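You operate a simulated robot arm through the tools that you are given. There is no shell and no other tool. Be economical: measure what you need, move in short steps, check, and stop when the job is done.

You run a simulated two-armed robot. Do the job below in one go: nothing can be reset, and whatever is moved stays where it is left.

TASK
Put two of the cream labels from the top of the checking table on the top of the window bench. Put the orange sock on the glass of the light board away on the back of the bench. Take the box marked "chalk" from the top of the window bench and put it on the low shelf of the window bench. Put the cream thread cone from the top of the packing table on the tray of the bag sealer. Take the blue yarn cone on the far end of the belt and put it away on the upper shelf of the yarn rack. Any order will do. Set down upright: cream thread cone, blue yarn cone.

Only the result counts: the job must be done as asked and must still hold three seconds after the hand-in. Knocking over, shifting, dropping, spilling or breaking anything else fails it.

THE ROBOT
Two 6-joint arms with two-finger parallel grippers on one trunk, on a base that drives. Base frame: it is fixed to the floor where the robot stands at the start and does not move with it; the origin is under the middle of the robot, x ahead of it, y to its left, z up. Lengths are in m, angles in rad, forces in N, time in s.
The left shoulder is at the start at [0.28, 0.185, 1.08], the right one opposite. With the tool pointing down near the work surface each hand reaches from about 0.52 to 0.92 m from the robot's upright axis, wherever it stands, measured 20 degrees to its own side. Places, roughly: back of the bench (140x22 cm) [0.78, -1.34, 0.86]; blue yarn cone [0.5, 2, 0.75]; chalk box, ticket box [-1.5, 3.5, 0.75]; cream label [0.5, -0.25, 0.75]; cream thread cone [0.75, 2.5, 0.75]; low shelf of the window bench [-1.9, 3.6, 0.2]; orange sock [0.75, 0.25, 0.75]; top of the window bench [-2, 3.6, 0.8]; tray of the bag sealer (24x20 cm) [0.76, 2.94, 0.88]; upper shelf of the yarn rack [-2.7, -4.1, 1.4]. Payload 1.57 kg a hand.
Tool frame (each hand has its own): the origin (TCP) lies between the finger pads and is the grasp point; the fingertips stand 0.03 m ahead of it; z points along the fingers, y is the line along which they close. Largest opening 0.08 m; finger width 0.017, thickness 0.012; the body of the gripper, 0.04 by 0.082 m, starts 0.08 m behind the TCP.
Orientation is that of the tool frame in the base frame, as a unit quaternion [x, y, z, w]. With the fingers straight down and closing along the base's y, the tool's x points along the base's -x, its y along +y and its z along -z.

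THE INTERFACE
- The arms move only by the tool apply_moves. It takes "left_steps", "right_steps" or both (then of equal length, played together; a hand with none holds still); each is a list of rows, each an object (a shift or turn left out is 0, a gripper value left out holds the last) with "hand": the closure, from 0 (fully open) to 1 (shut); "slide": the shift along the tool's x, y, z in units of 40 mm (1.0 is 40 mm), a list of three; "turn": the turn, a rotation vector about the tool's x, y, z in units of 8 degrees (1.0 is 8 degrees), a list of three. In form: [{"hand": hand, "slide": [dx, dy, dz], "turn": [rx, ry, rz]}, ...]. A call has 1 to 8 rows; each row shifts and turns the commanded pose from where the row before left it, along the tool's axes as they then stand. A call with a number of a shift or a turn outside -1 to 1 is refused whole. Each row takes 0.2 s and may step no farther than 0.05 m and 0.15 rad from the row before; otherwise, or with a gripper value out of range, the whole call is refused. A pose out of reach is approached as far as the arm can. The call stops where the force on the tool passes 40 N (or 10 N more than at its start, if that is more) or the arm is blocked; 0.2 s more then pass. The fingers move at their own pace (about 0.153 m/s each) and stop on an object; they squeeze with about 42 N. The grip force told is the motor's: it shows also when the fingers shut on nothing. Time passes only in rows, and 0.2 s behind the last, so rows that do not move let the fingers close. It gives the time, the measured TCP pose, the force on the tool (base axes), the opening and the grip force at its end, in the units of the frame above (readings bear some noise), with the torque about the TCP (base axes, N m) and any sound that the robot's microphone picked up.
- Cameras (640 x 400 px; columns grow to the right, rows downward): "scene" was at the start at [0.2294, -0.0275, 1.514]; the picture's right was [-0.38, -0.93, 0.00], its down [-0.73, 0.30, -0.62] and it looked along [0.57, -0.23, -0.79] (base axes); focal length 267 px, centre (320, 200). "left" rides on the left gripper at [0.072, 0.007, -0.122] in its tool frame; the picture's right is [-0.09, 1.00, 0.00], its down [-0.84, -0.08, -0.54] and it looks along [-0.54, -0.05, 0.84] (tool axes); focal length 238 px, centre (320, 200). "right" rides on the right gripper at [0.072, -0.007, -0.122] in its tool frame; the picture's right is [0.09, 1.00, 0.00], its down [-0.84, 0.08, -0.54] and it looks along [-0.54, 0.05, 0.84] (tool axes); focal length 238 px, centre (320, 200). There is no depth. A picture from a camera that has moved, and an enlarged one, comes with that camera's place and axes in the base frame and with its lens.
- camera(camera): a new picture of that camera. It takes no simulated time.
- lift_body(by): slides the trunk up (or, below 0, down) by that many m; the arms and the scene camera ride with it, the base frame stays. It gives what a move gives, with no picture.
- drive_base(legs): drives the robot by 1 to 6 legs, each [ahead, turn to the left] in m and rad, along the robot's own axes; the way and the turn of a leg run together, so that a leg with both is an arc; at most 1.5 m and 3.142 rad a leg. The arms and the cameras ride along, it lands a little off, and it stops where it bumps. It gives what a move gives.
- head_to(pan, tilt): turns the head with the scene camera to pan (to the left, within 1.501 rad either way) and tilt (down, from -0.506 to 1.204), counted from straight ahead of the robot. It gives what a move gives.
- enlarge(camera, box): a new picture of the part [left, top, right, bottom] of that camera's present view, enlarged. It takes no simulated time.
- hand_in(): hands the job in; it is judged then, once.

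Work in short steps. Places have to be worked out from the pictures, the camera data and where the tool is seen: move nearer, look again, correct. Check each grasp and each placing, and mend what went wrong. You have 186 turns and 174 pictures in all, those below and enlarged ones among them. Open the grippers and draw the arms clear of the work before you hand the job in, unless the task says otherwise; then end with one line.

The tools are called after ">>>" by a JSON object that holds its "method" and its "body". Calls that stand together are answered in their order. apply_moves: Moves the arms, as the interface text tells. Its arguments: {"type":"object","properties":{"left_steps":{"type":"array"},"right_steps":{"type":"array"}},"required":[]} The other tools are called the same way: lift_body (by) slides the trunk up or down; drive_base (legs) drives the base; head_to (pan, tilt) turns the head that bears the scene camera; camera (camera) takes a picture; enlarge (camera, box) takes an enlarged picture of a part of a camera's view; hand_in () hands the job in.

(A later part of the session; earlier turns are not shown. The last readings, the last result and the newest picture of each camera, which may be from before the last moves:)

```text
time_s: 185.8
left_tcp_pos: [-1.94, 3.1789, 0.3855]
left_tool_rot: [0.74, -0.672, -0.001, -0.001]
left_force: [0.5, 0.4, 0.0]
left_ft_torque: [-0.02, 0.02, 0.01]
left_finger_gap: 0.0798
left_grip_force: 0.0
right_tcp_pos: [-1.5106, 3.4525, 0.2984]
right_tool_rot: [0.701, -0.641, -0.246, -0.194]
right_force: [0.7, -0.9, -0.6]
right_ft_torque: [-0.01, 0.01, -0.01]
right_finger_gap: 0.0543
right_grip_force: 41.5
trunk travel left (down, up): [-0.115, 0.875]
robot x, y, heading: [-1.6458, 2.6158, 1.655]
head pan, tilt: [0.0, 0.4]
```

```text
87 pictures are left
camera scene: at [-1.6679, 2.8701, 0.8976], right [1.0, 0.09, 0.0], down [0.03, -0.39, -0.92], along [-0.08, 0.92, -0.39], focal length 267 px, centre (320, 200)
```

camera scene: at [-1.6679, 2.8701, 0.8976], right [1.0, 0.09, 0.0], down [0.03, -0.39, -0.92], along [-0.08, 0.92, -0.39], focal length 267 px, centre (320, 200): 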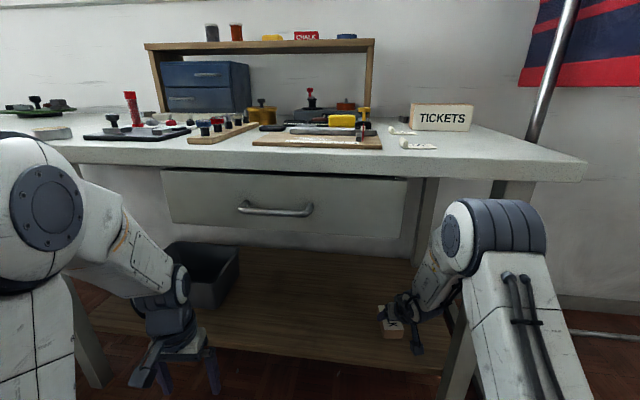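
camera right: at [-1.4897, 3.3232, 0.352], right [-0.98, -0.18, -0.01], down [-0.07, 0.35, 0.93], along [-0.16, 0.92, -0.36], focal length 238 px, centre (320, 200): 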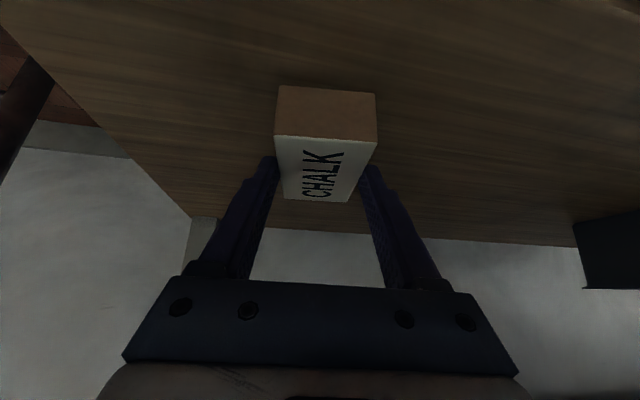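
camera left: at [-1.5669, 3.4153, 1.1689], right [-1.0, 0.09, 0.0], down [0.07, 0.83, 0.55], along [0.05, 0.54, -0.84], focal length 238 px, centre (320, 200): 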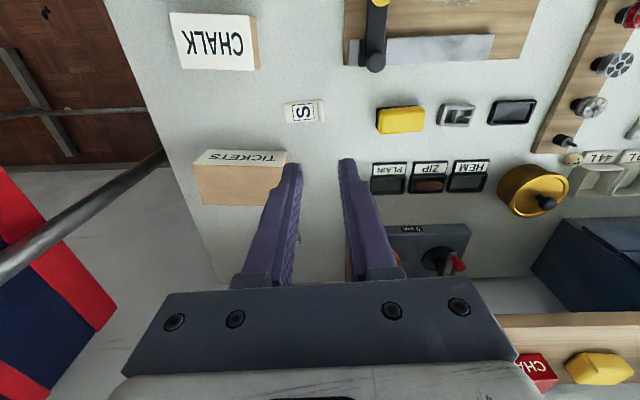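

Good. I lower the trunk 2.5 cm more, then use guarded arm steps down to contact.

>>> {"method": "lift_body", "body": {"by": -0.025}}

>>> {"method": "apply_moves", "body": {"right_steps": [{"slide": [0.07, 0, 0.1]}, {"slide": [0.07, 0, 0.1]}, {"slide": [0.07, 0, 0.1]}, {"slide": [0.07, 0, 0.1]}, {"slide": [0.07, 0, 0.1]}]}}

>>> {"method": "camera", "body": {"camera": "right"}}

```text
time_s: 186.5
left_tcp_pos: [-1.9411, 3.1783, 0.361]
left_tool_rot: [0.74, -0.672, -0.002, -0.002]
left_force: [-0.5, -0.1, 0.1]
left_ft_torque: [0.01, -0.01, 0.03]
left_finger_gap: 0.0803
left_grip_force: 0.0
right_tcp_pos: [-1.5123, 3.4544, 0.2752]
right_tool_rot: [0.7, -0.64, -0.249, -0.197]
right_force: [1.0, -1.5, 17.7]
right_ft_torque: [-0.09, -0.5, -0.04]
right_finger_gap: 0.0541
right_grip_force: 41.8
trunk travel left (down, up): [-0.09, 0.9]
robot x, y, heading: [-1.6456, 2.617, 1.654]
head pan, tilt: [0.0, 0.4]
```

```text
time_s: 186.9
left_tcp_pos: [-1.9406, 3.1781, 0.3603]
left_tool_rot: [0.74, -0.672, -0.001, -0.002]
left_force: [0.2, 0.9, 0.5]
left_ft_torque: [0.01, 0.01, 0.02]
left_finger_gap: 0.0801
left_grip_force: 0.2
right_tcp_pos: [-1.5117, 3.4568, 0.2756]
right_tool_rot: [0.698, -0.64, -0.251, -0.199]
right_force: [0.1, -3.0, 14.1]
right_ft_torque: [-0.5, -0.3, 0.02]
right_finger_gap: 0.0543
right_grip_force: 42.0
trunk travel left (down, up): [-0.09, 0.9]
robot x, y, heading: [-1.6473, 2.6199, 1.659]
head pan, tilt: [0.0, 0.4]
stopped in row 2 (right hand): the force on the tool passed its limit at 43 N (the readings are from after the stop); the commanded pose is now the measured one
```

```text
86 pictures are left
camera right: at [-1.4903, 3.326, 0.3273], right [-0.98, -0.18, -0.01], down [-0.07, 0.33, 0.94], along [-0.16, 0.93, -0.34], focal length 238 px, centre (320, 200)
```

right: 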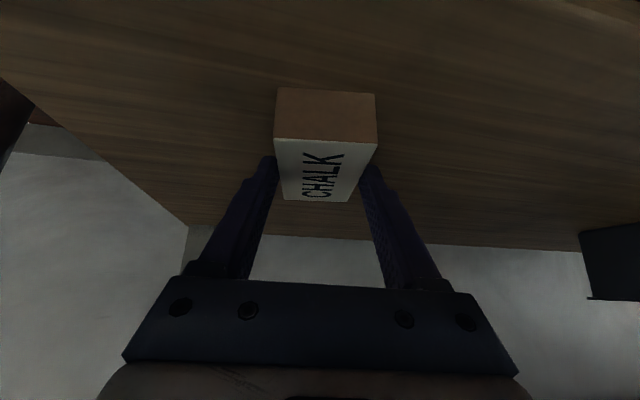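

The box is on the shelf (contact at TCP 0.276). I release and draw back along the tool axis.

>>> {"method": "apply_moves", "body": {"right_steps": [{"hand": 0.1}, {"hand": 0.1}, {"slide": [0, 0, -0.5]}, {"slide": [0, 0, -0.9]}, {"slide": [0.4, 0, -0.8]}]}}

>>> {"method": "camera", "body": {"camera": "right"}}

```text
time_s: 188.1
left_tcp_pos: [-1.9397, 3.1782, 0.3603]
left_tool_rot: [0.74, -0.672, -0.001, 0.0]
left_force: [0.1, -0.2, 0.6]
left_ft_torque: [-0.04, 0.01, 0.02]
left_finger_gap: 0.08
left_grip_force: 0.0
right_tcp_pos: [-1.5017, 3.3873, 0.3341]
right_tool_rot: [0.7, -0.641, -0.248, -0.196]
right_force: [0.0, -0.7, -0.4]
right_ft_torque: [0.0, 0.05, 0.0]
right_finger_gap: 0.072
right_grip_force: 0.0
trunk travel left (down, up): [-0.09, 0.9]
robot x, y, heading: [-1.6496, 2.6149, 1.655]
head pan, tilt: [0.0, 0.4]
```

```text
85 pictures are left
camera right: at [-1.48, 3.2565, 0.3866], right [-0.98, -0.17, -0.01], down [-0.07, 0.34, 0.94], along [-0.16, 0.92, -0.35], focal length 238 px, centre (320, 200)
```

right: 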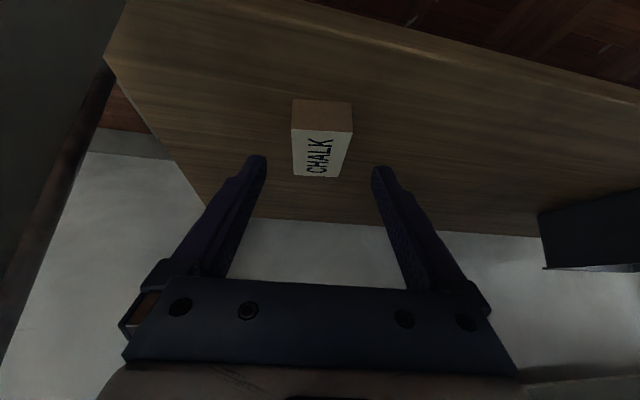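

The chalk box sits flat on the low shelf. I back off, raise the trunk and take a picture of the bench.

>>> {"method": "drive_base", "body": {"legs": [[-0.36, 0]]}}

>>> {"method": "lift_body", "body": {"by": 0.4}}

>>> {"method": "camera", "body": {"camera": "scene"}}

>>> {"method": "lift_body", "body": {"by": 0.285}}

>>> {"method": "apply_moves", "body": {"right_steps": [{"slide": [0, -0.5, 0], "turn": [0, 0.92, 0]}, {"slide": [0, -0.5, 0], "turn": [0, 0.92, 0]}, {"slide": [0, -0.5, 0], "turn": [0, 0.92, 0]}, {"slide": [0, 0, -0.8], "turn": [0, 0.92, 0]}, {"slide": [0, 0, -0.8], "turn": [0, 0.92, 0]}]}}

>>> {"method": "camera", "body": {"camera": "scene"}}

```text
time_s: 190.3
left_tcp_pos: [-1.913, 2.8311, 0.36]
left_tool_rot: [0.743, -0.669, -0.001, -0.001]
left_force: [0.0, 0.2, 0.6]
left_ft_torque: [-0.01, 0.02, 0.01]
left_finger_gap: 0.0799
left_grip_force: 0.0
right_tcp_pos: [-1.4752, 3.0415, 0.3334]
right_tool_rot: [0.702, -0.638, -0.249, -0.196]
right_force: [-0.3, 0.4, -0.1]
right_ft_torque: [-0.01, 0.01, -0.01]
right_finger_gap: 0.0721
right_grip_force: 0.0
trunk travel left (down, up): [-0.09, 0.9]
robot x, y, heading: [-1.6158, 2.2725, 1.661]
head pan, tilt: [0.0, 0.4]
```

```text
time_s: 194.2
left_tcp_pos: [-1.9133, 2.8296, 0.7615]
left_tool_rot: [0.742, -0.67, -0.002, -0.001]
left_force: [0.3, 0.3, -0.5]
left_ft_torque: [0.0, 0.03, 0.0]
left_finger_gap: 0.0799
left_grip_force: 0.0
right_tcp_pos: [-1.4768, 3.0411, 0.7345]
right_tool_rot: [0.702, -0.638, -0.249, -0.196]
right_force: [0.3, 0.2, 0.4]
right_ft_torque: [0.03, -0.01, -0.04]
right_finger_gap: 0.0719
right_grip_force: 0.0
trunk travel left (down, up): [-0.49, 0.5]
robot x, y, heading: [-1.6143, 2.2719, 1.668]
head pan, tilt: [0.0, 0.4]
```

```text
84 pictures are left
camera scene: at [-1.6386, 2.5238, 1.2726], right [1.0, 0.09, 0.0], down [0.04, -0.39, -0.92], along [-0.09, 0.92, -0.39], focal length 267 px, centre (320, 200)
```

scene: 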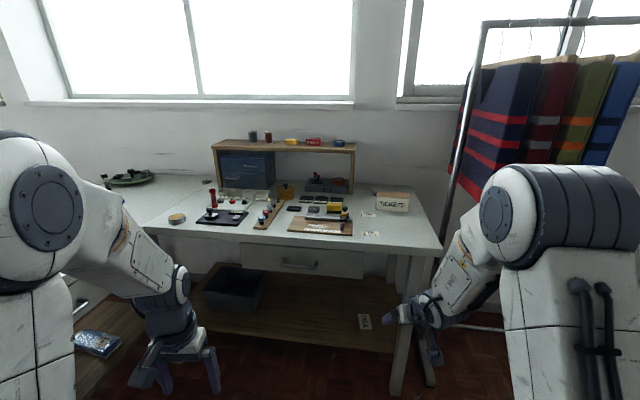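

```text
time_s: 197.1
left_tcp_pos: [-1.9127, 2.831, 1.0462]
left_tool_rot: [0.742, -0.67, -0.001, -0.001]
left_force: [-1.2, -0.4, 0.0]
left_ft_torque: [0.01, 0.0, 0.02]
left_finger_gap: 0.0798
left_grip_force: 0.0
right_tcp_pos: [-1.4764, 3.0413, 1.0194]
right_tool_rot: [0.702, -0.638, -0.249, -0.196]
right_force: [-0.1, 0.0, 0.5]
right_ft_torque: [-0.01, 0.01, 0.03]
right_finger_gap: 0.0722
right_grip_force: 0.0
trunk travel left (down, up): [-0.775, 0.215]
robot x, y, heading: [-1.6136, 2.2688, 1.66]
head pan, tilt: [0.0, 0.4]
```

```text
time_s: 198.3
left_tcp_pos: [-1.9124, 2.8314, 1.0458]
left_tool_rot: [0.743, -0.67, -0.001, -0.001]
left_force: [-0.3, 0.7, 0.0]
left_ft_torque: [0.0, 0.0, 0.01]
left_finger_gap: 0.08
left_grip_force: 0.1
right_tcp_pos: [-1.4549, 3.026, 1.0781]
right_tool_rot: [0.748, -0.652, -0.117, -0.032]
right_force: [1.0, -0.3, -0.9]
right_ft_torque: [-0.01, 0.01, -0.01]
right_finger_gap: 0.0721
right_grip_force: 0.1
right hand out of reach, approached as far as the arm can: row 1, 2, 3
trunk travel left (down, up): [-0.775, 0.215]
robot x, y, heading: [-1.6155, 2.2693, 1.664]
head pan, tilt: [0.0, 0.4]
```

```text
83 pictures are left
camera scene: at [-1.6386, 2.5238, 1.5576], right [1.0, 0.09, 0.0], down [0.04, -0.39, -0.92], along [-0.09, 0.92, -0.39], focal length 267 px, centre (320, 200)
```

scene: 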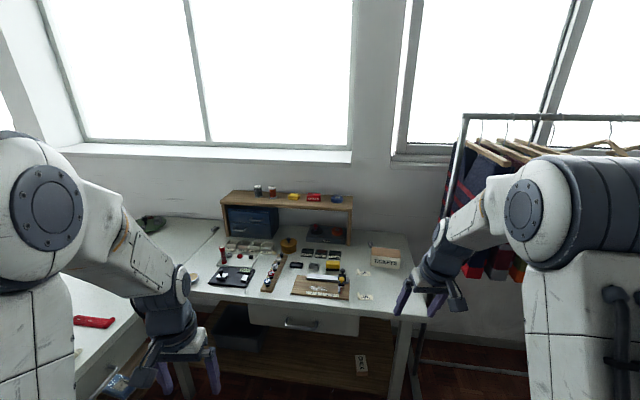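

The chalk box stands on the low shelf and the labels are on the bench. I level the right hand again and open it.

>>> {"method": "apply_moves", "body": {"right_steps": [{"hand": 0, "turn": [0.4, 0.78, 0.16]}, {"turn": [0.4, 0.78, 0.16]}]}}

>>> {"method": "head_to", "body": {"pan": -1.5, "tilt": 0.6}}

>>> {"method": "camera", "body": {"camera": "scene"}}

```text
time_s: 198.9
left_tcp_pos: [-1.9129, 2.8302, 1.045]
left_tool_rot: [0.743, -0.67, -0.002, -0.001]
left_force: [0.0, -0.4, 0.0]
left_ft_torque: [-0.02, 0.01, 0.0]
left_finger_gap: 0.0803
left_grip_force: 0.1
right_tcp_pos: [-1.4543, 3.0245, 1.0802]
right_tool_rot: [0.738, -0.675, 0.001, -0.001]
right_force: [-0.2, -0.6, -0.5]
right_ft_torque: [0.01, 0.03, 0.0]
right_finger_gap: 0.0801
right_grip_force: 0.1
trunk travel left (down, up): [-0.775, 0.215]
robot x, y, heading: [-1.6161, 2.2685, 1.659]
head pan, tilt: [0.0, 0.4]
```

```text
time_s: 200.5
left_tcp_pos: [-1.9122, 2.8321, 1.0444]
left_tool_rot: [0.742, -0.67, -0.002, -0.001]
left_force: [-0.4, 0.0, 0.4]
left_ft_torque: [-0.02, 0.05, 0.01]
left_finger_gap: 0.0799
left_grip_force: 0.1
right_tcp_pos: [-1.4552, 3.0254, 1.0795]
right_tool_rot: [0.738, -0.675, 0.0, 0.0]
right_force: [0.8, 0.5, 0.7]
right_ft_torque: [0.01, 0.01, 0.0]
right_finger_gap: 0.0801
right_grip_force: 0.0
trunk travel left (down, up): [-0.775, 0.215]
robot x, y, heading: [-1.6153, 2.2763, 1.666]
head pan, tilt: [-1.499, 0.6]
```

```text
82 pictures are left
camera scene: at [-1.5429, 2.4461, 1.5394], right [0.16, -0.99, 0.0], down [-0.56, -0.09, -0.83], along [0.81, 0.14, -0.56], focal length 267 px, centre (320, 200)
```

scene: 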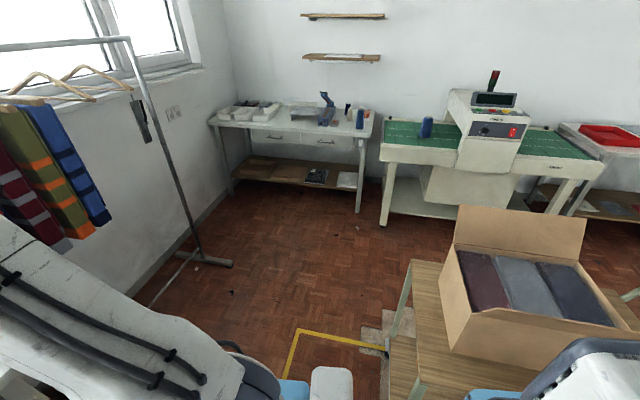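

The trolley stands undisturbed. I retract the right hand, drive forward, turn right and go east through the gap towards the packing table.

>>> {"method": "apply_moves", "body": {"right_steps": [{"slide": [1, 0, 0]}, {"slide": [1, 0, 0]}, {"slide": [1, 0, 0]}, {"slide": [1, 0, 0]}, {"slide": [1, 0, 0]}]}}

>>> {"method": "drive_base", "body": {"legs": [[0.45, 0], [0, -1.62], [1.3, 0]]}}

>>> {"method": "head_to", "body": {"pan": -0.2, "tilt": 0.5}}

>>> {"method": "camera", "body": {"camera": "scene"}}

```text
time_s: 201.7
left_tcp_pos: [-1.9129, 2.8302, 1.0454]
left_tool_rot: [0.742, -0.67, -0.002, -0.002]
left_force: [-1.0, 1.2, -0.2]
left_ft_torque: [-0.03, 0.03, -0.01]
left_finger_gap: 0.0801
left_grip_force: 0.0
right_tcp_pos: [-1.4381, 2.8237, 1.0779]
right_tool_rot: [0.738, -0.675, -0.001, -0.001]
right_force: [0.3, -0.2, -1.2]
right_ft_torque: [0.04, 0.01, 0.02]
right_finger_gap: 0.0799
right_grip_force: 0.1
trunk travel left (down, up): [-0.775, 0.215]
robot x, y, heading: [-1.6151, 2.2704, 1.664]
head pan, tilt: [-1.499, 0.6]
```

```text
time_s: 214.7
left_tcp_pos: [0.2503, 3.0175, 1.0454]
left_tool_rot: [-0.02, 1.0, 0.0, 0.002]
left_force: [0.1, 0.1, -0.1]
left_ft_torque: [-0.02, 0.0, 0.0]
left_finger_gap: 0.08
left_grip_force: 0.1
right_tcp_pos: [0.2141, 2.544, 1.0779]
right_tool_rot: [-0.016, 1.0, 0.001, 0.001]
right_force: [1.0, -0.6, 0.4]
right_ft_torque: [-0.02, 0.04, 0.0]
right_finger_gap: 0.0804
right_grip_force: 0.1
trunk travel left (down, up): [-0.775, 0.215]
robot x, y, heading: [-0.326, 2.7546, 0.029]
head pan, tilt: [-1.499, 0.6]
```

```text
time_s: 216.2
left_tcp_pos: [0.2502, 3.0184, 1.0443]
left_tool_rot: [-0.021, 1.0, 0.0, 0.001]
left_force: [0.1, 0.2, 0.0]
left_ft_torque: [0.0, -0.02, 0.02]
left_finger_gap: 0.0801
left_grip_force: 0.0
right_tcp_pos: [0.2153, 2.5436, 1.0776]
right_tool_rot: [-0.015, 1.0, 0.0, 0.001]
right_force: [-0.5, -0.4, 0.2]
right_ft_torque: [0.03, 0.01, -0.02]
right_finger_gap: 0.0799
right_grip_force: 0.0
trunk travel left (down, up): [-0.775, 0.215]
robot x, y, heading: [-0.3282, 2.7538, 0.023]
head pan, tilt: [-0.201, 0.499]
```

```text
81 pictures are left
camera scene: at [-0.077, 2.745, 1.5484], right [-0.17, -0.99, 0.0], down [-0.47, 0.08, -0.88], along [0.87, -0.15, -0.48], focal length 267 px, centre (320, 200)
```

scene: 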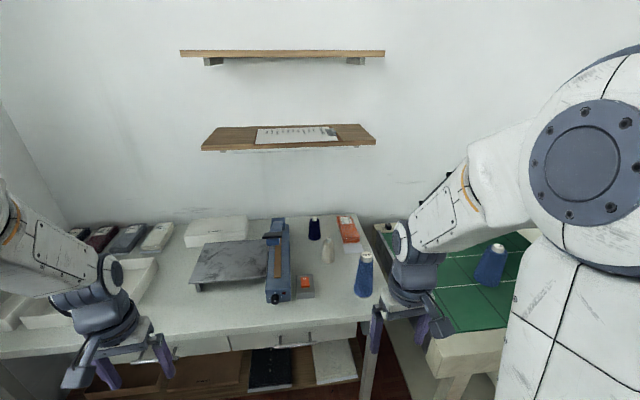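

I zoom in on the packing table: the grey sealer tray, the cream cone and the blue cones.

>>> {"method": "enlarge", "body": {"camera": "scene", "box": [180, 190, 420, 340]}}

>>> {"method": "enlarge", "body": {"camera": "scene", "box": [340, 200, 580, 350]}}

```text
2.67 times, centred on (300, 265) of scene
camera zoom: at [-0.077, 2.745, 1.5484], right [-0.17, -0.99, 0.0], down [-0.47, 0.08, -0.88], along [0.87, -0.15, -0.48], focal length 713 px, centre (373, 27)
```

zoom: 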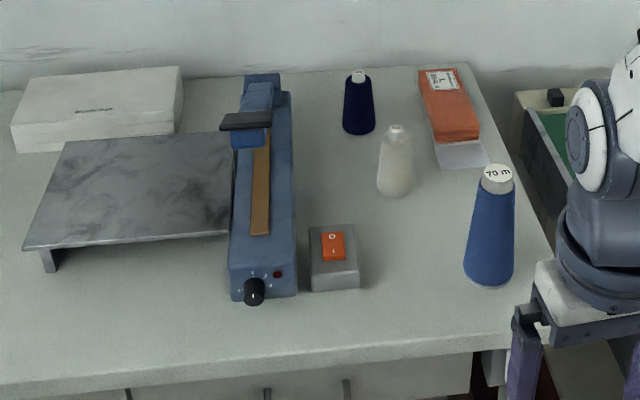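

```text
2.67 times, centred on (460, 275) of scene
camera zoom: at [-0.077, 2.745, 1.5484], right [-0.17, -0.99, 0.0], down [-0.47, 0.08, -0.88], along [0.87, -0.15, -0.48], focal length 713 px, centre (-53, 0)
```

zoom: 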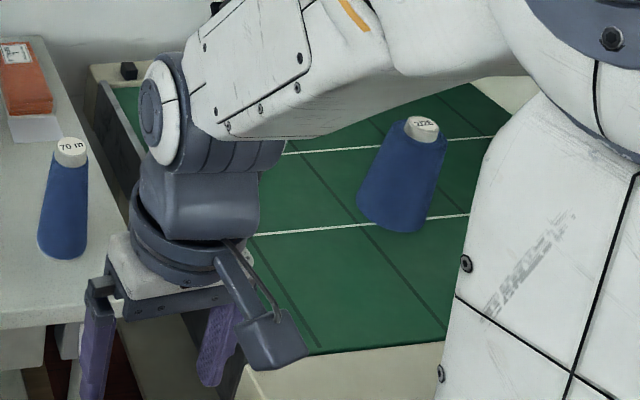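

The cream cone is at about [0.74, 2.57] and is about 11 cm tall. The tray is at [0.73, 2.94, 0.88]. I drive 0.23 m nearer and check with the right wrist camera.

>>> {"method": "drive_base", "body": {"legs": [[0.23, 0]]}}

>>> {"method": "apply_moves", "body": {"right_steps": [{"slide": [-1, 0.1, 0]}, {"slide": [-1, 0.1, 0]}, {"slide": [-1, 0.1, 0]}, {"slide": [-1, 0.1, 0]}, {"slide": [-1, 0.1, 0]}]}}

>>> {"method": "camera", "body": {"camera": "right"}}

>>> {"method": "camera", "body": {"camera": "scene"}}

```text
time_s: 217.9
left_tcp_pos: [0.4857, 3.0245, 1.0462]
left_tool_rot: [-0.02, 1.0, 0.0, 0.003]
left_force: [0.0, -0.4, -0.1]
left_ft_torque: [0.01, 0.0, 0.01]
left_finger_gap: 0.08
left_grip_force: 0.1
right_tcp_pos: [0.4492, 2.551, 1.0776]
right_tool_rot: [-0.014, 1.0, 0.0, 0.002]
right_force: [0.1, 0.2, 0.1]
right_ft_torque: [0.0, -0.02, 0.01]
right_finger_gap: 0.0799
right_grip_force: 0.2
trunk travel left (down, up): [-0.775, 0.215]
robot x, y, heading: [-0.0902, 2.7641, 0.032]
head pan, tilt: [-0.201, 0.499]
```

```text
time_s: 219.1
left_tcp_pos: [0.4852, 3.0242, 1.0468]
left_tool_rot: [-0.021, 1.0, 0.0, 0.002]
left_force: [-0.3, -0.1, 0.3]
left_ft_torque: [-0.02, 0.01, 0.01]
left_finger_gap: 0.0799
left_grip_force: 0.0
right_tcp_pos: [0.6497, 2.5749, 1.0811]
right_tool_rot: [-0.015, 1.0, 0.0, 0.001]
right_force: [0.3, -0.2, 0.2]
right_ft_torque: [0.03, -0.02, 0.0]
right_finger_gap: 0.0799
right_grip_force: 0.0
trunk travel left (down, up): [-0.775, 0.215]
robot x, y, heading: [-0.0912, 2.7634, 0.026]
head pan, tilt: [-0.201, 0.499]
```

```text
78 pictures are left
camera right: at [0.5762, 2.5648, 1.201], right [-0.12, 0.99, 0.0], down [0.83, 0.1, 0.54], along [0.54, 0.06, -0.84], focal length 238 px, centre (320, 200)
```

right: 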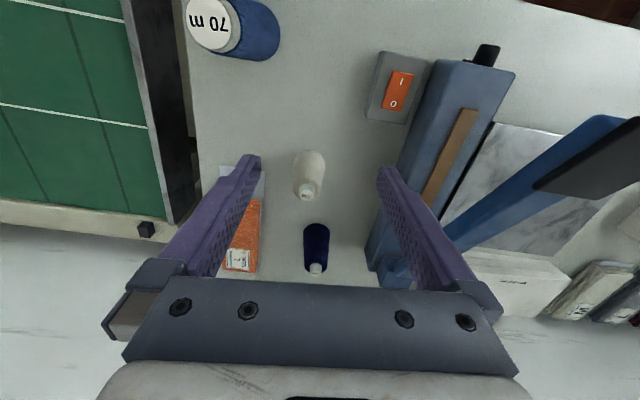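

```text
77 pictures are left
camera scene: at [0.1583, 2.7519, 1.5485], right [-0.17, -0.99, 0.0], down [-0.47, 0.08, -0.88], along [0.87, -0.15, -0.48], focal length 267 px, centre (320, 200)
```

scene: 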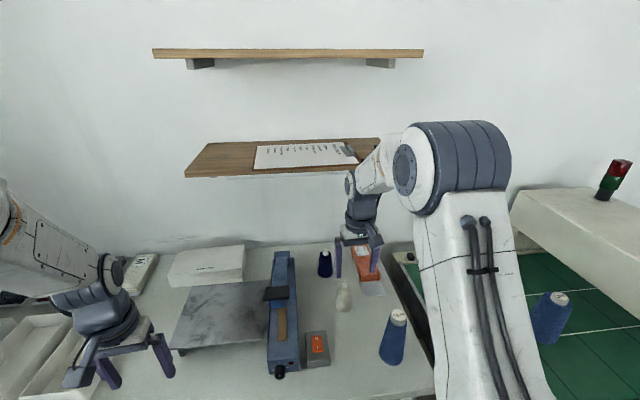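

The cream cone is at about [0.737, 2.565]. I move over it and lower to just above its top.

>>> {"method": "apply_moves", "body": {"right_steps": [{"slide": [-0.72, -0.09, 0.4]}, {"slide": [-0.72, -0.09, 0.4]}, {"slide": [-0.72, -0.09, 0.4]}, {"slide": [0, 0, 0.8]}]}}

>>> {"method": "camera", "body": {"camera": "right"}}

```text
time_s: 220.1
left_tcp_pos: [0.4855, 3.0231, 1.0455]
left_tool_rot: [-0.019, 1.0, -0.001, 0.001]
left_force: [-0.6, -0.2, 0.4]
left_ft_torque: [0.01, -0.05, 0.04]
left_finger_gap: 0.08
left_grip_force: 0.1
right_tcp_pos: [0.7355, 2.5655, 0.9972]
right_tool_rot: [-0.014, 1.0, -0.001, 0.001]
right_force: [-1.0, 0.7, -0.4]
right_ft_torque: [0.01, 0.03, -0.01]
right_finger_gap: 0.0798
right_grip_force: 0.0
trunk travel left (down, up): [-0.775, 0.215]
robot x, y, heading: [-0.0928, 2.7623, 0.029]
head pan, tilt: [-0.201, 0.499]
```

```text
76 pictures are left
camera right: at [0.6623, 2.5557, 1.1177], right [-0.12, 0.99, 0.0], down [0.83, 0.1, 0.54], along [0.54, 0.06, -0.84], focal length 238 px, centre (320, 200)
```

right: 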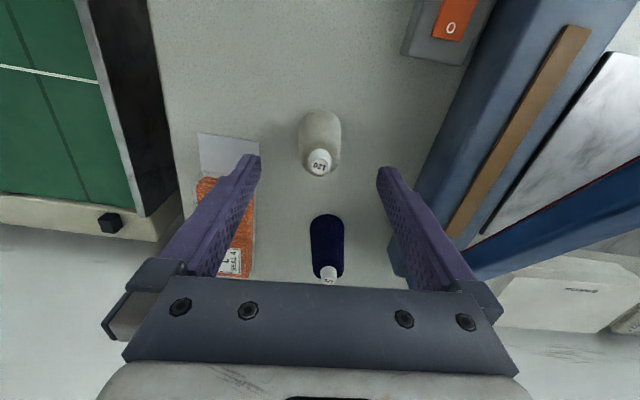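

Shift 8 mm ahead and go down around the cone.

>>> {"method": "apply_moves", "body": {"right_steps": [{"slide": [-0.2, 0, 0]}, {"slide": [0, 0, 0.9]}, {"slide": [0, 0, 0.9]}, {"slide": [0, 0, 0.9]}, {"slide": [0, 0, 0.3]}]}}

>>> {"method": "camera", "body": {"camera": "right"}}

```text
time_s: 221.3
left_tcp_pos: [0.4857, 3.0232, 1.0455]
left_tool_rot: [-0.02, 1.0, 0.0, 0.002]
left_force: [0.2, -0.1, 0.5]
left_ft_torque: [-0.01, -0.03, 0.01]
left_finger_gap: 0.0798
left_grip_force: 0.1
right_tcp_pos: [0.743, 2.5673, 0.8759]
right_tool_rot: [-0.014, 1.0, 0.0, 0.001]
right_force: [0.0, -0.5, 0.3]
right_ft_torque: [0.02, 0.02, 0.0]
right_finger_gap: 0.0798
right_grip_force: 0.1
trunk travel left (down, up): [-0.775, 0.215]
robot x, y, heading: [-0.0912, 2.7608, 0.033]
head pan, tilt: [-0.201, 0.499]
```

```text
75 pictures are left
camera right: at [0.6705, 2.5584, 0.996], right [-0.12, 0.99, 0.0], down [0.83, 0.1, 0.54], along [0.54, 0.06, -0.84], focal length 238 px, centre (320, 200)
```

right: 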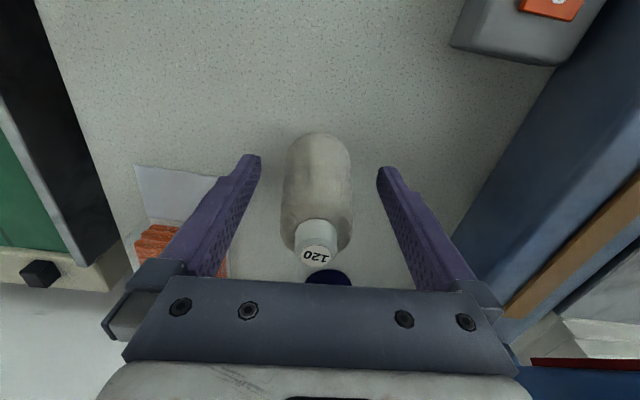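

The cone stands between the fingers. I close and lift slightly.

>>> {"method": "apply_moves", "body": {"right_steps": [{"slide": [0, 0, 0.1], "hand": 0}, {"hand": 1}, {"hand": 1}, {"hand": 1}, {"slide": [0, 0, -0.5]}]}}

>>> {"method": "camera", "body": {"camera": "right"}}

```text
time_s: 222.5
left_tcp_pos: [0.486, 3.0239, 1.0452]
left_tool_rot: [-0.02, 1.0, -0.001, 0.002]
left_force: [-0.2, 0.7, 0.5]
left_ft_torque: [-0.01, -0.02, 0.02]
left_finger_gap: 0.0799
left_grip_force: 0.1
right_tcp_pos: [0.7453, 2.5666, 0.8936]
right_tool_rot: [-0.013, 1.0, 0.0, 0.001]
right_force: [0.9, -0.1, -0.4]
right_ft_torque: [-0.02, 0.01, 0.02]
right_finger_gap: 0.0451
right_grip_force: 42.4
trunk travel left (down, up): [-0.775, 0.215]
robot x, y, heading: [-0.0876, 2.7614, 0.03]
head pan, tilt: [-0.201, 0.499]
```

```text
74 pictures are left
camera right: at [0.6716, 2.5576, 1.0132], right [-0.12, 0.99, 0.0], down [0.83, 0.1, 0.54], along [0.54, 0.06, -0.84], focal length 238 px, centre (320, 200)
```

right: 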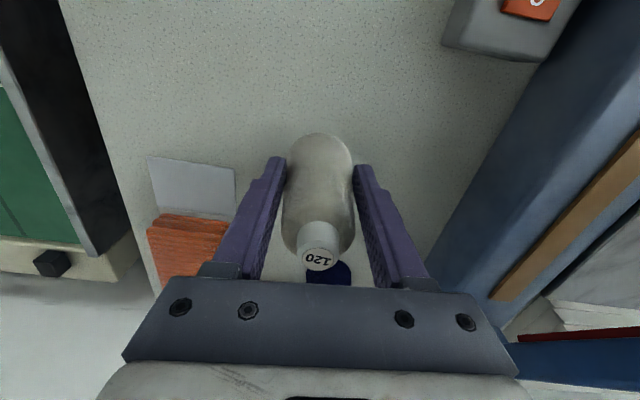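

Held upright. I lift to TCP 1.0 and pull back in front of the sealer, away from the wall shelf.

>>> {"method": "apply_moves", "body": {"right_steps": [{"slide": [0, 0, -1]}, {"slide": [0, 0, -1]}, {"slide": [0, 0, -0.7]}, {"slide": [1, 0, 0]}, {"slide": [1, 0, 0]}, {"slide": [1, 0, 0]}, {"slide": [1, 0, 0]}, {"slide": [1, 0, 0]}]}}

>>> {"method": "apply_moves", "body": {"right_steps": [{"slide": [0.9, 0, 0]}, {"slide": [0.9, 0, 0]}, {"slide": [0, 0, -0.8]}, {"slide": [0, 0, -0.8]}], "left_steps": [{"slide": [0, 0, -1]}, {"slide": [0, 0, -1]}, {"slide": [0, 0, 0]}, {"slide": [0, 0, 0]}]}}

>>> {"method": "camera", "body": {"camera": "scene"}}

```text
time_s: 224.3
left_tcp_pos: [0.4857, 3.024, 1.0456]
left_tool_rot: [-0.02, 1.0, 0.0, 0.002]
left_force: [-0.1, -0.4, -0.4]
left_ft_torque: [0.02, 0.02, -0.01]
left_finger_gap: 0.0802
left_grip_force: 0.0
right_tcp_pos: [0.5442, 2.5612, 1.0055]
right_tool_rot: [-0.014, 1.0, -0.001, 0.001]
right_force: [0.8, 0.2, -1.8]
right_ft_torque: [-0.01, 0.01, 0.0]
right_finger_gap: 0.0449
right_grip_force: 41.6
trunk travel left (down, up): [-0.775, 0.215]
robot x, y, heading: [-0.0878, 2.7587, 0.029]
head pan, tilt: [-0.201, 0.499]
```

```text
time_s: 225.3
left_tcp_pos: [0.4848, 3.0243, 1.1254]
left_tool_rot: [-0.02, 1.0, 0.0, 0.002]
left_force: [-0.3, -0.4, 0.1]
left_ft_torque: [-0.01, 0.04, -0.02]
left_finger_gap: 0.0801
left_grip_force: 0.1
right_tcp_pos: [0.4712, 2.5584, 1.068]
right_tool_rot: [-0.015, 1.0, 0.0, 0.001]
right_force: [0.1, -0.1, 0.1]
right_ft_torque: [-0.01, 0.02, 0.01]
right_finger_gap: 0.0448
right_grip_force: 41.9
trunk travel left (down, up): [-0.775, 0.215]
robot x, y, heading: [-0.0938, 2.7605, 0.028]
head pan, tilt: [-0.201, 0.499]
```

```text
73 pictures are left
camera scene: at [0.1588, 2.7519, 1.5484], right [-0.17, -0.99, 0.0], down [-0.47, 0.08, -0.88], along [0.87, -0.15, -0.48], focal length 267 px, centre (320, 200)
```

scene: 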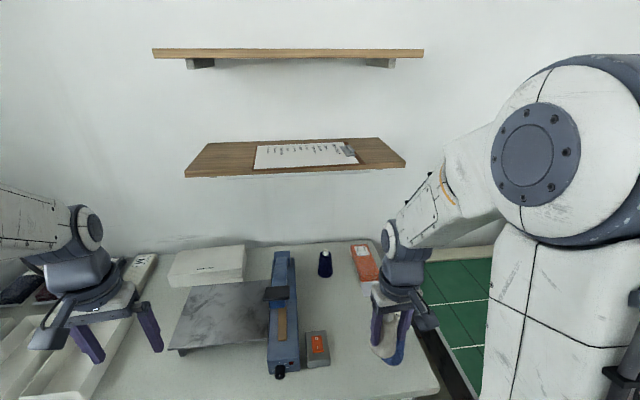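

I rotate the base left by 0.45 rad, which carries the cone in front of the tray.

>>> {"method": "drive_base", "body": {"legs": [[0, 0.45]]}}

>>> {"method": "camera", "body": {"camera": "right"}}

>>> {"method": "camera", "body": {"camera": "scene"}}

```text
time_s: 227.0
left_tcp_pos: [0.3154, 3.2464, 1.1241]
left_tool_rot: [-0.242, 0.97, 0.001, 0.001]
left_force: [-1.1, -0.1, -0.8]
left_ft_torque: [0.03, -0.02, 0.01]
left_finger_gap: 0.0801
left_grip_force: 0.0
right_tcp_pos: [0.5039, 2.8217, 1.0675]
right_tool_rot: [-0.236, 0.972, 0.0, 0.001]
right_force: [-0.1, -0.1, -0.3]
right_ft_torque: [-0.01, 0.03, 0.01]
right_finger_gap: 0.0444
right_grip_force: 42.2
trunk travel left (down, up): [-0.775, 0.215]
robot x, y, heading: [-0.0893, 2.7591, 0.476]
head pan, tilt: [-0.201, 0.499]
```

```text
72 pictures are left
camera right: at [0.4422, 2.7823, 1.1871], right [-0.54, 0.84, 0.0], down [0.71, 0.45, 0.54], along [0.46, 0.29, -0.84], focal length 238 px, centre (320, 200)
```

right: 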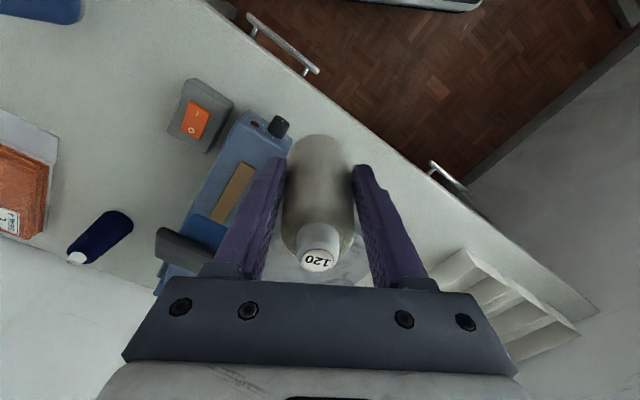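

```text
71 pictures are left
camera scene: at [0.1385, 2.8613, 1.5484], right [0.28, -0.96, 0.0], down [-0.46, -0.13, -0.88], along [0.84, 0.24, -0.48], focal length 267 px, centre (320, 200)
```

scene: 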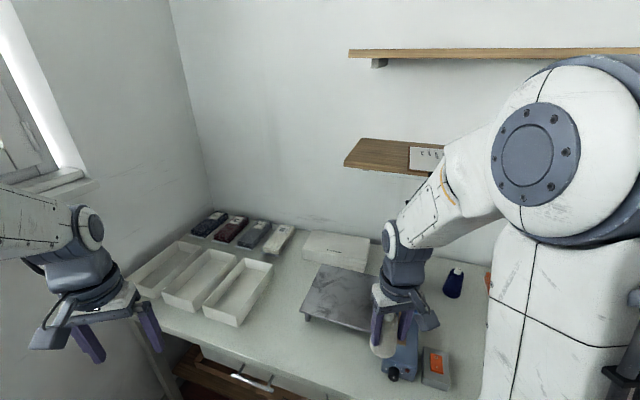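

The sealer's raised lever end is at about [0.62, 2.76, 1.05], about 8 cm to the right of my path. I shift 3 cm left, then move forward over the tray.

>>> {"method": "apply_moves", "body": {"right_steps": [{"slide": [0, 0.83, 0]}, {"slide": [-0.9, 0, 0]}, {"slide": [-0.9, 0, 0]}, {"slide": [-0.9, 0, 0]}, {"slide": [-0.9, 0, 0]}, {"slide": [-0.9, 0, 0]}, {"slide": [-0.9, 0, 0]}, {"slide": [-0.8, 0, 0]}]}}

>>> {"method": "camera", "body": {"camera": "right"}}

>>> {"method": "camera", "body": {"camera": "scene"}}

```text
time_s: 228.8
left_tcp_pos: [0.315, 3.2477, 1.1255]
left_tool_rot: [-0.242, 0.97, 0.001, 0.001]
left_force: [0.1, -0.3, -0.3]
left_ft_torque: [-0.02, -0.01, -0.02]
left_finger_gap: 0.08
left_grip_force: 0.0
right_tcp_pos: [0.7057, 2.9631, 1.0674]
right_tool_rot: [-0.236, 0.972, -0.001, 0.001]
right_force: [-1.0, 0.2, -0.7]
right_ft_torque: [-0.02, 0.0, 0.02]
right_finger_gap: 0.0445
right_grip_force: 41.7
trunk travel left (down, up): [-0.775, 0.215]
robot x, y, heading: [-0.0921, 2.7624, 0.479]
head pan, tilt: [-0.201, 0.499]
```

```text
70 pictures are left
camera right: at [0.6448, 2.924, 1.1886], right [-0.54, 0.84, 0.0], down [0.71, 0.45, 0.54], along [0.46, 0.29, -0.84], focal length 238 px, centre (320, 200)
```

right: 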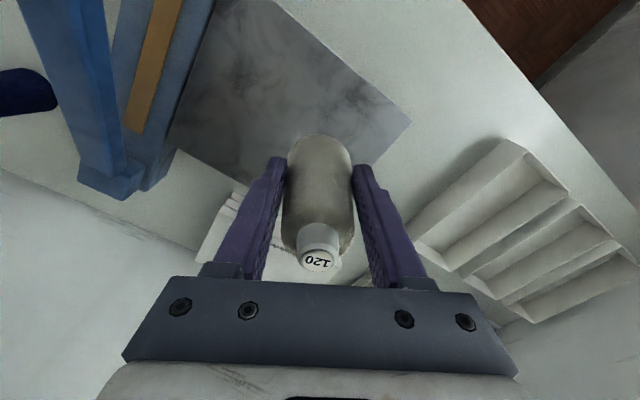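

```text
69 pictures are left
camera scene: at [0.1383, 2.8614, 1.5484], right [0.28, -0.96, 0.0], down [-0.46, -0.13, -0.88], along [0.84, 0.24, -0.48], focal length 267 px, centre (320, 200)
```

scene: 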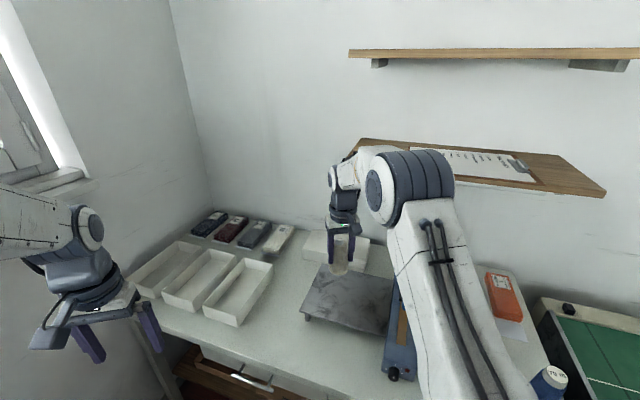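

The landing point is inside the tray, about 7 cm from the edges. I lower in steps.

>>> {"method": "apply_moves", "body": {"right_steps": [{"slide": [0, 0, 0.9]}, {"slide": [0, 0, 0.9]}, {"slide": [0, 0, 0.9]}, {"slide": [0, 0, 0.2]}]}}

>>> {"method": "apply_moves", "body": {"right_steps": [{"slide": [0, 0, 0.1]}, {"slide": [0, 0, 0.1]}, {"slide": [0, 0, 0.1]}, {"slide": [0, 0, 0.1]}]}}

>>> {"method": "camera", "body": {"camera": "right"}}

```text
time_s: 229.8
left_tcp_pos: [0.3144, 3.2487, 1.1254]
left_tool_rot: [-0.242, 0.97, 0.001, 0.002]
left_force: [-0.4, 0.6, -0.3]
left_ft_torque: [-0.01, 0.01, 0.02]
left_finger_gap: 0.0799
left_grip_force: 0.1
right_tcp_pos: [0.7092, 2.9653, 0.9494]
right_tool_rot: [-0.236, 0.972, 0.0, 0.001]
right_force: [0.1, 0.3, -0.7]
right_ft_torque: [0.01, 0.03, -0.02]
right_finger_gap: 0.044
right_grip_force: 42.2
trunk travel left (down, up): [-0.775, 0.215]
robot x, y, heading: [-0.0873, 2.7635, 0.475]
head pan, tilt: [-0.201, 0.499]
```

```text
time_s: 230.8
left_tcp_pos: [0.3148, 3.247, 1.1246]
left_tool_rot: [-0.243, 0.97, 0.0, 0.002]
left_force: [0.5, 0.1, 0.6]
left_ft_torque: [0.0, 0.02, -0.01]
left_finger_gap: 0.0799
left_grip_force: 0.0
right_tcp_pos: [0.71, 2.9664, 0.944]
right_tool_rot: [-0.236, 0.972, 0.0, 0.005]
right_force: [-3.3, -1.1, 14.8]
right_ft_torque: [0.01, 0.32, 0.08]
right_finger_gap: 0.0439
right_grip_force: 41.9
trunk travel left (down, up): [-0.775, 0.215]
robot x, y, heading: [-0.0863, 2.7603, 0.48]
head pan, tilt: [-0.201, 0.499]
stopped in row 4 (right hand): the force on the tool passed its limit at 44 N (the readings are from after the stop); the commanded pose is now the measured one
```

```text
68 pictures are left
camera right: at [0.6482, 2.9257, 1.0633], right [-0.54, 0.84, 0.0], down [0.7, 0.45, 0.55], along [0.47, 0.29, -0.83], focal length 238 px, centre (320, 200)
```

right: 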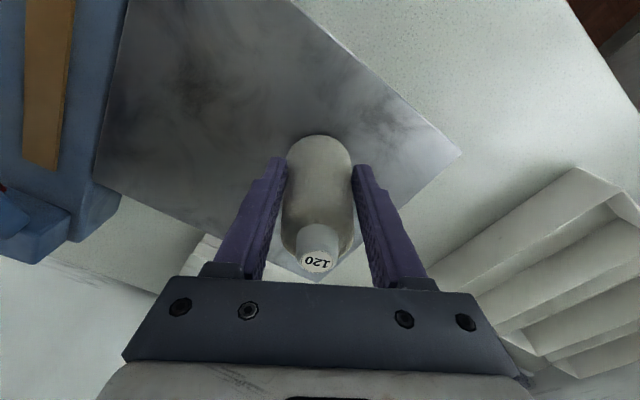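

The cone stands on the tray (firm contact). I relax the press slightly, open and rise straight up.

>>> {"method": "apply_moves", "body": {"right_steps": [{"slide": [0, 0, -0.03]}, {"hand": 0.2}, {"hand": 0.2}, {"slide": [0, 0, -0.5]}, {"slide": [0, 0, -0.9]}, {"slide": [0, 0, -0.9]}, {"slide": [0, 0, -0.9]}]}}

>>> {"method": "camera", "body": {"camera": "right"}}

```text
time_s: 232.4
left_tcp_pos: [0.3159, 3.2478, 1.1247]
left_tool_rot: [-0.242, 0.97, 0.0, 0.001]
left_force: [-0.1, -0.6, 0.0]
left_ft_torque: [0.0, -0.02, -0.01]
left_finger_gap: 0.08
left_grip_force: 0.1
right_tcp_pos: [0.7116, 2.9658, 1.069]
right_tool_rot: [-0.236, 0.972, 0.0, 0.003]
right_force: [0.2, -0.7, 0.5]
right_ft_torque: [0.0, -0.01, 0.01]
right_finger_gap: 0.064
right_grip_force: 0.0
trunk travel left (down, up): [-0.775, 0.215]
robot x, y, heading: [-0.0919, 2.7632, 0.478]
head pan, tilt: [-0.201, 0.499]
```

```text
67 pictures are left
camera right: at [0.6485, 2.9252, 1.19], right [-0.54, 0.84, 0.0], down [0.7, 0.45, 0.55], along [0.46, 0.29, -0.84], focal length 238 px, centre (320, 200)
```

right: 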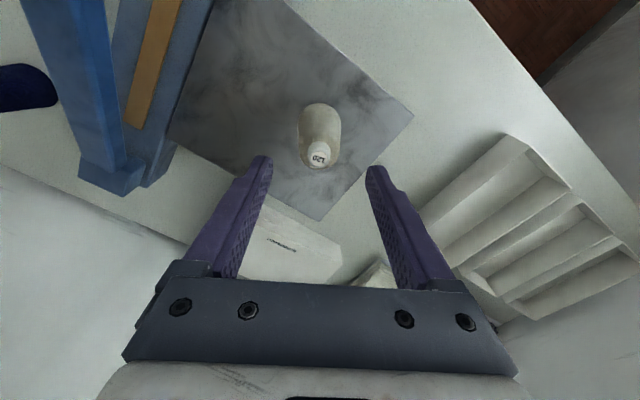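

The cream cone stands upright on the tray. I retract the right hand and reposition the base for the blue cone on the belt (about [0.55, 1.99]).

>>> {"method": "apply_moves", "body": {"right_steps": [{"slide": [0.9, 0.1, 0]}, {"slide": [0.9, 0, 0]}, {"slide": [0.9, 0, 0]}, {"slide": [0.9, 0, 0]}, {"slide": [0.9, 0, 0]}, {"slide": [0.9, 0, 0]}, {"slide": [0.4, 0, -0.7], "hand": 0}], "left_steps": [{"slide": [0, 0, -0.8]}, {"slide": [0, 0, -0.8]}, {"slide": [0, 0, -0.8]}, {"slide": [0, 0, -0.8]}, {"slide": [0, 0, -0.8]}, {"slide": [0, 0, 0]}, {"slide": [0, 0, 0]}]}}

>>> {"method": "drive_base", "body": {"legs": [[-0.12, 0], [0, -2.05], [0.29, 0], [0, 1.29]]}}

>>> {"method": "head_to", "body": {"pan": -0.1, "tilt": 0.55}}

>>> {"method": "camera", "body": {"camera": "scene"}}

```text
time_s: 234.0
left_tcp_pos: [0.3117, 3.2474, 1.2877]
left_tool_rot: [-0.241, 0.97, 0.001, 0.003]
left_force: [0.4, 0.1, -0.5]
left_ft_torque: [0.01, 0.02, 0.0]
left_finger_gap: 0.0801
left_grip_force: 0.1
right_tcp_pos: [0.5007, 2.8623, 1.0973]
right_tool_rot: [-0.236, 0.972, -0.001, 0.003]
right_force: [0.5, -0.2, -0.1]
right_ft_torque: [0.01, 0.0, 0.0]
right_finger_gap: 0.08
right_grip_force: 0.0
trunk travel left (down, up): [-0.775, 0.215]
robot x, y, heading: [-0.0953, 2.7617, 0.48]
head pan, tilt: [-0.201, 0.499]
```

```text
time_s: 244.8
left_tcp_pos: [0.4361, 2.5148, 1.2884]
left_tool_rot: [0.124, 0.992, -0.001, 0.002]
left_force: [-0.6, -0.5, -0.3]
left_ft_torque: [0.01, 0.04, -0.01]
left_finger_gap: 0.0803
left_grip_force: 0.1
right_tcp_pos: [0.3148, 2.1038, 1.0972]
right_tool_rot: [0.13, 0.991, -0.001, 0.003]
right_force: [1.1, 0.9, -0.2]
right_ft_torque: [-0.02, -0.01, 0.01]
right_finger_gap: 0.0798
right_grip_force: 0.1
trunk travel left (down, up): [-0.775, 0.215]
robot x, y, heading: [-0.1893, 2.4288, -0.259]
head pan, tilt: [-0.201, 0.499]
```

```text
time_s: 245.5
left_tcp_pos: [0.4352, 2.5152, 1.2877]
left_tool_rot: [0.124, 0.992, 0.0, 0.002]
left_force: [0.1, -0.3, 0.0]
left_ft_torque: [0.01, -0.03, 0.01]
left_finger_gap: 0.0801
left_grip_force: 0.1
right_tcp_pos: [0.314, 2.1035, 1.097]
right_tool_rot: [0.131, 0.991, -0.001, 0.003]
right_force: [-0.2, -0.1, -0.7]
right_ft_torque: [0.0, 0.02, -0.03]
right_finger_gap: 0.08
right_grip_force: 0.1
trunk travel left (down, up): [-0.775, 0.215]
robot x, y, heading: [-0.1879, 2.4268, -0.253]
head pan, tilt: [-0.099, 0.55]
```

```text
66 pictures are left
camera scene: at [0.0487, 2.3568, 1.5439], right [-0.35, -0.94, 0.0], down [-0.49, 0.18, -0.85], along [0.8, -0.3, -0.52], focal length 267 px, centre (320, 200)
```

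scene: 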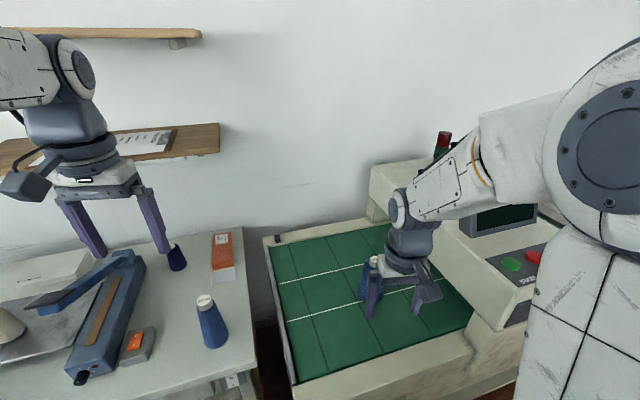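

I look with the right wrist camera at the belt cone.

>>> {"method": "camera", "body": {"camera": "right"}}

>>> {"method": "enlarge", "body": {"camera": "scene", "box": [320, 220, 440, 295]}}

```text
65 pictures are left
camera right: at [0.2426, 2.1155, 1.2175], right [0.17, 0.99, 0.0], down [0.82, -0.14, 0.55], along [0.54, -0.09, -0.84], focal length 238 px, centre (320, 200)
```

right: 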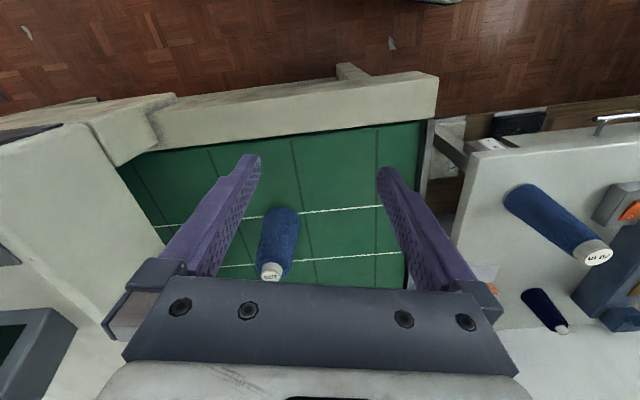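

```text
5.33 times, centred on (380, 258) of scene
camera zoom: at [0.0487, 2.3568, 1.5439], right [-0.35, -0.94, 0.0], down [-0.49, 0.18, -0.85], along [0.8, -0.3, -0.52], focal length 1426 px, centre (0, -107)
```

zoom: 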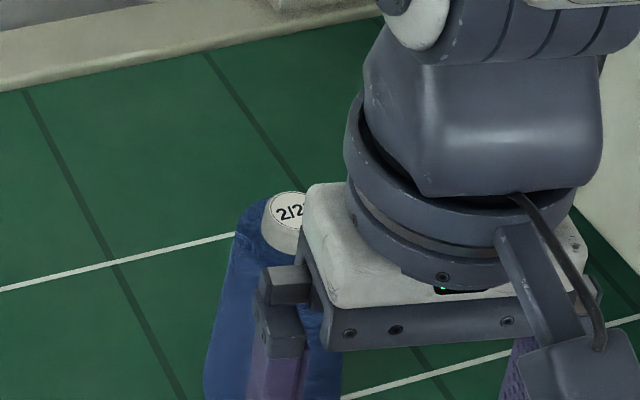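

The cone top is at about [0.61, 1.95, 0.89] and the belt is at z≈0.73. For the rack I want a forward-pointing grip, so I tilt the right hand 60° while moving forward above the belt.

>>> {"method": "apply_moves", "body": {"right_steps": [{"slide": [-0.94, 0, 0], "turn": [0, -0.94, 0]}, {"slide": [-0.932, 0, 0.123], "turn": [0, -0.94, 0]}, {"slide": [-0.908, 0, 0.243], "turn": [0, -0.94, 0]}, {"slide": [-0.868, 0, 0.36], "turn": [0, -0.94, 0]}, {"slide": [-0.814, 0, 0.47], "turn": [0, -0.94, 0]}, {"slide": [-0.746, 0, 0.572], "turn": [0, -0.94, 0]}, {"slide": [-0.665, 0, 0.665], "turn": [0, -0.94, 0]}, {"slide": [-0.572, 0, 0.746], "turn": [0, -0.94, 0]}]}}

>>> {"method": "camera", "body": {"camera": "right"}}

>>> {"method": "camera", "body": {"camera": "scene"}}

```text
time_s: 247.3
left_tcp_pos: [0.4368, 2.5165, 1.2883]
left_tool_rot: [0.124, 0.992, 0.0, 0.003]
left_force: [-0.7, -0.3, -0.4]
left_ft_torque: [0.02, -0.02, -0.02]
left_finger_gap: 0.0799
left_grip_force: 0.1
right_tcp_pos: [0.6054, 2.0256, 1.0985]
right_tool_rot: [0.112, 0.856, -0.066, 0.501]
right_force: [-0.4, 0.3, -0.6]
right_ft_torque: [0.03, 0.0, 0.0]
right_finger_gap: 0.0797
right_grip_force: 0.1
trunk travel left (down, up): [-0.775, 0.215]
robot x, y, heading: [-0.1871, 2.4261, -0.259]
head pan, tilt: [-0.099, 0.55]
```

```text
63 pictures are left
camera right: at [0.4664, 2.0551, 1.0937], right [0.21, 0.97, -0.08], down [-0.04, 0.09, 0.99], along [0.98, -0.21, 0.06], focal length 238 px, centre (320, 200)
```

right: 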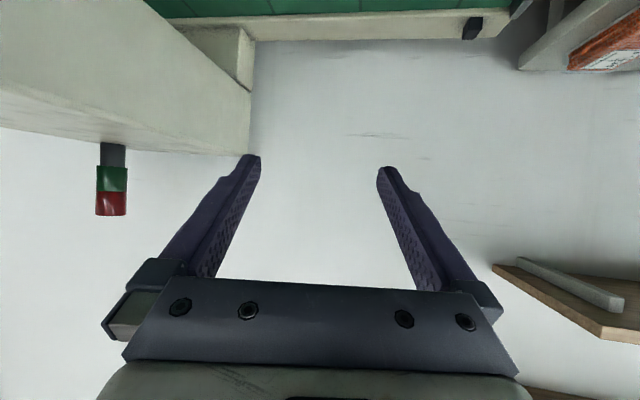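

```text
62 pictures are left
camera scene: at [0.0486, 2.3569, 1.5439], right [-0.35, -0.94, 0.0], down [-0.49, 0.18, -0.85], along [0.8, -0.3, -0.52], focal length 267 px, centre (320, 200)
```

scene: 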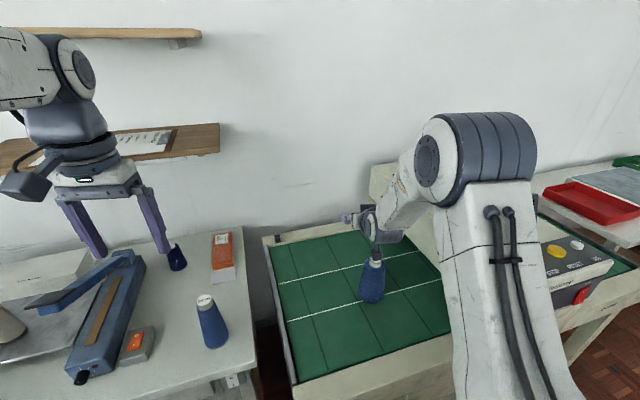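

The 60° tilt is reached. I shift right 8 cm and back 5 cm, then go down to z≈0.94 and look at the cone.

>>> {"method": "apply_moves", "body": {"right_steps": [{"slide": [0.31, -1, -0.54]}, {"slide": [0.31, -1, -0.54]}, {"slide": [0.866, 0, 0.5]}, {"slide": [0.866, 0, 0.5]}, {"slide": [0.866, 0, 0.5]}, {"slide": [0.866, 0, 0.5]}]}}

>>> {"method": "camera", "body": {"camera": "right"}}

```text
time_s: 248.7
left_tcp_pos: [0.4354, 2.5162, 1.2882]
left_tool_rot: [0.124, 0.992, 0.0, 0.002]
left_force: [-0.5, -0.1, -0.2]
left_ft_torque: [-0.01, 0.0, -0.04]
left_finger_gap: 0.0799
left_grip_force: 0.0
right_tcp_pos: [0.5388, 1.9624, 0.9409]
right_tool_rot: [0.113, 0.856, -0.067, 0.5]
right_force: [-0.1, 0.3, -0.2]
right_ft_torque: [-0.02, 0.03, 0.01]
right_finger_gap: 0.0802
right_grip_force: 0.1
trunk travel left (down, up): [-0.775, 0.215]
robot x, y, heading: [-0.1922, 2.4243, -0.26]
head pan, tilt: [-0.099, 0.55]
```

```text
61 pictures are left
camera right: at [0.4003, 1.9917, 0.9356], right [0.21, 0.97, -0.08], down [-0.04, 0.09, 0.99], along [0.98, -0.21, 0.06], focal length 238 px, centre (320, 200)
```

right: 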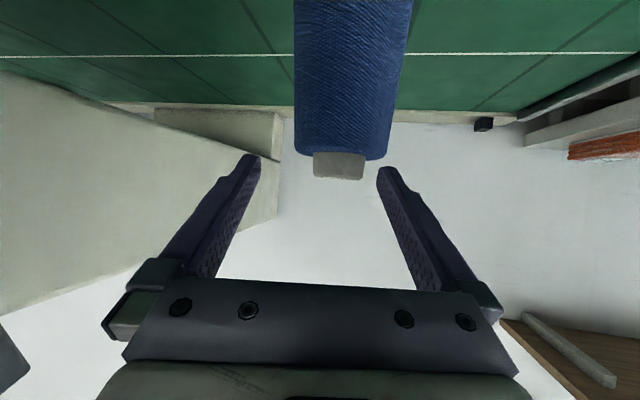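

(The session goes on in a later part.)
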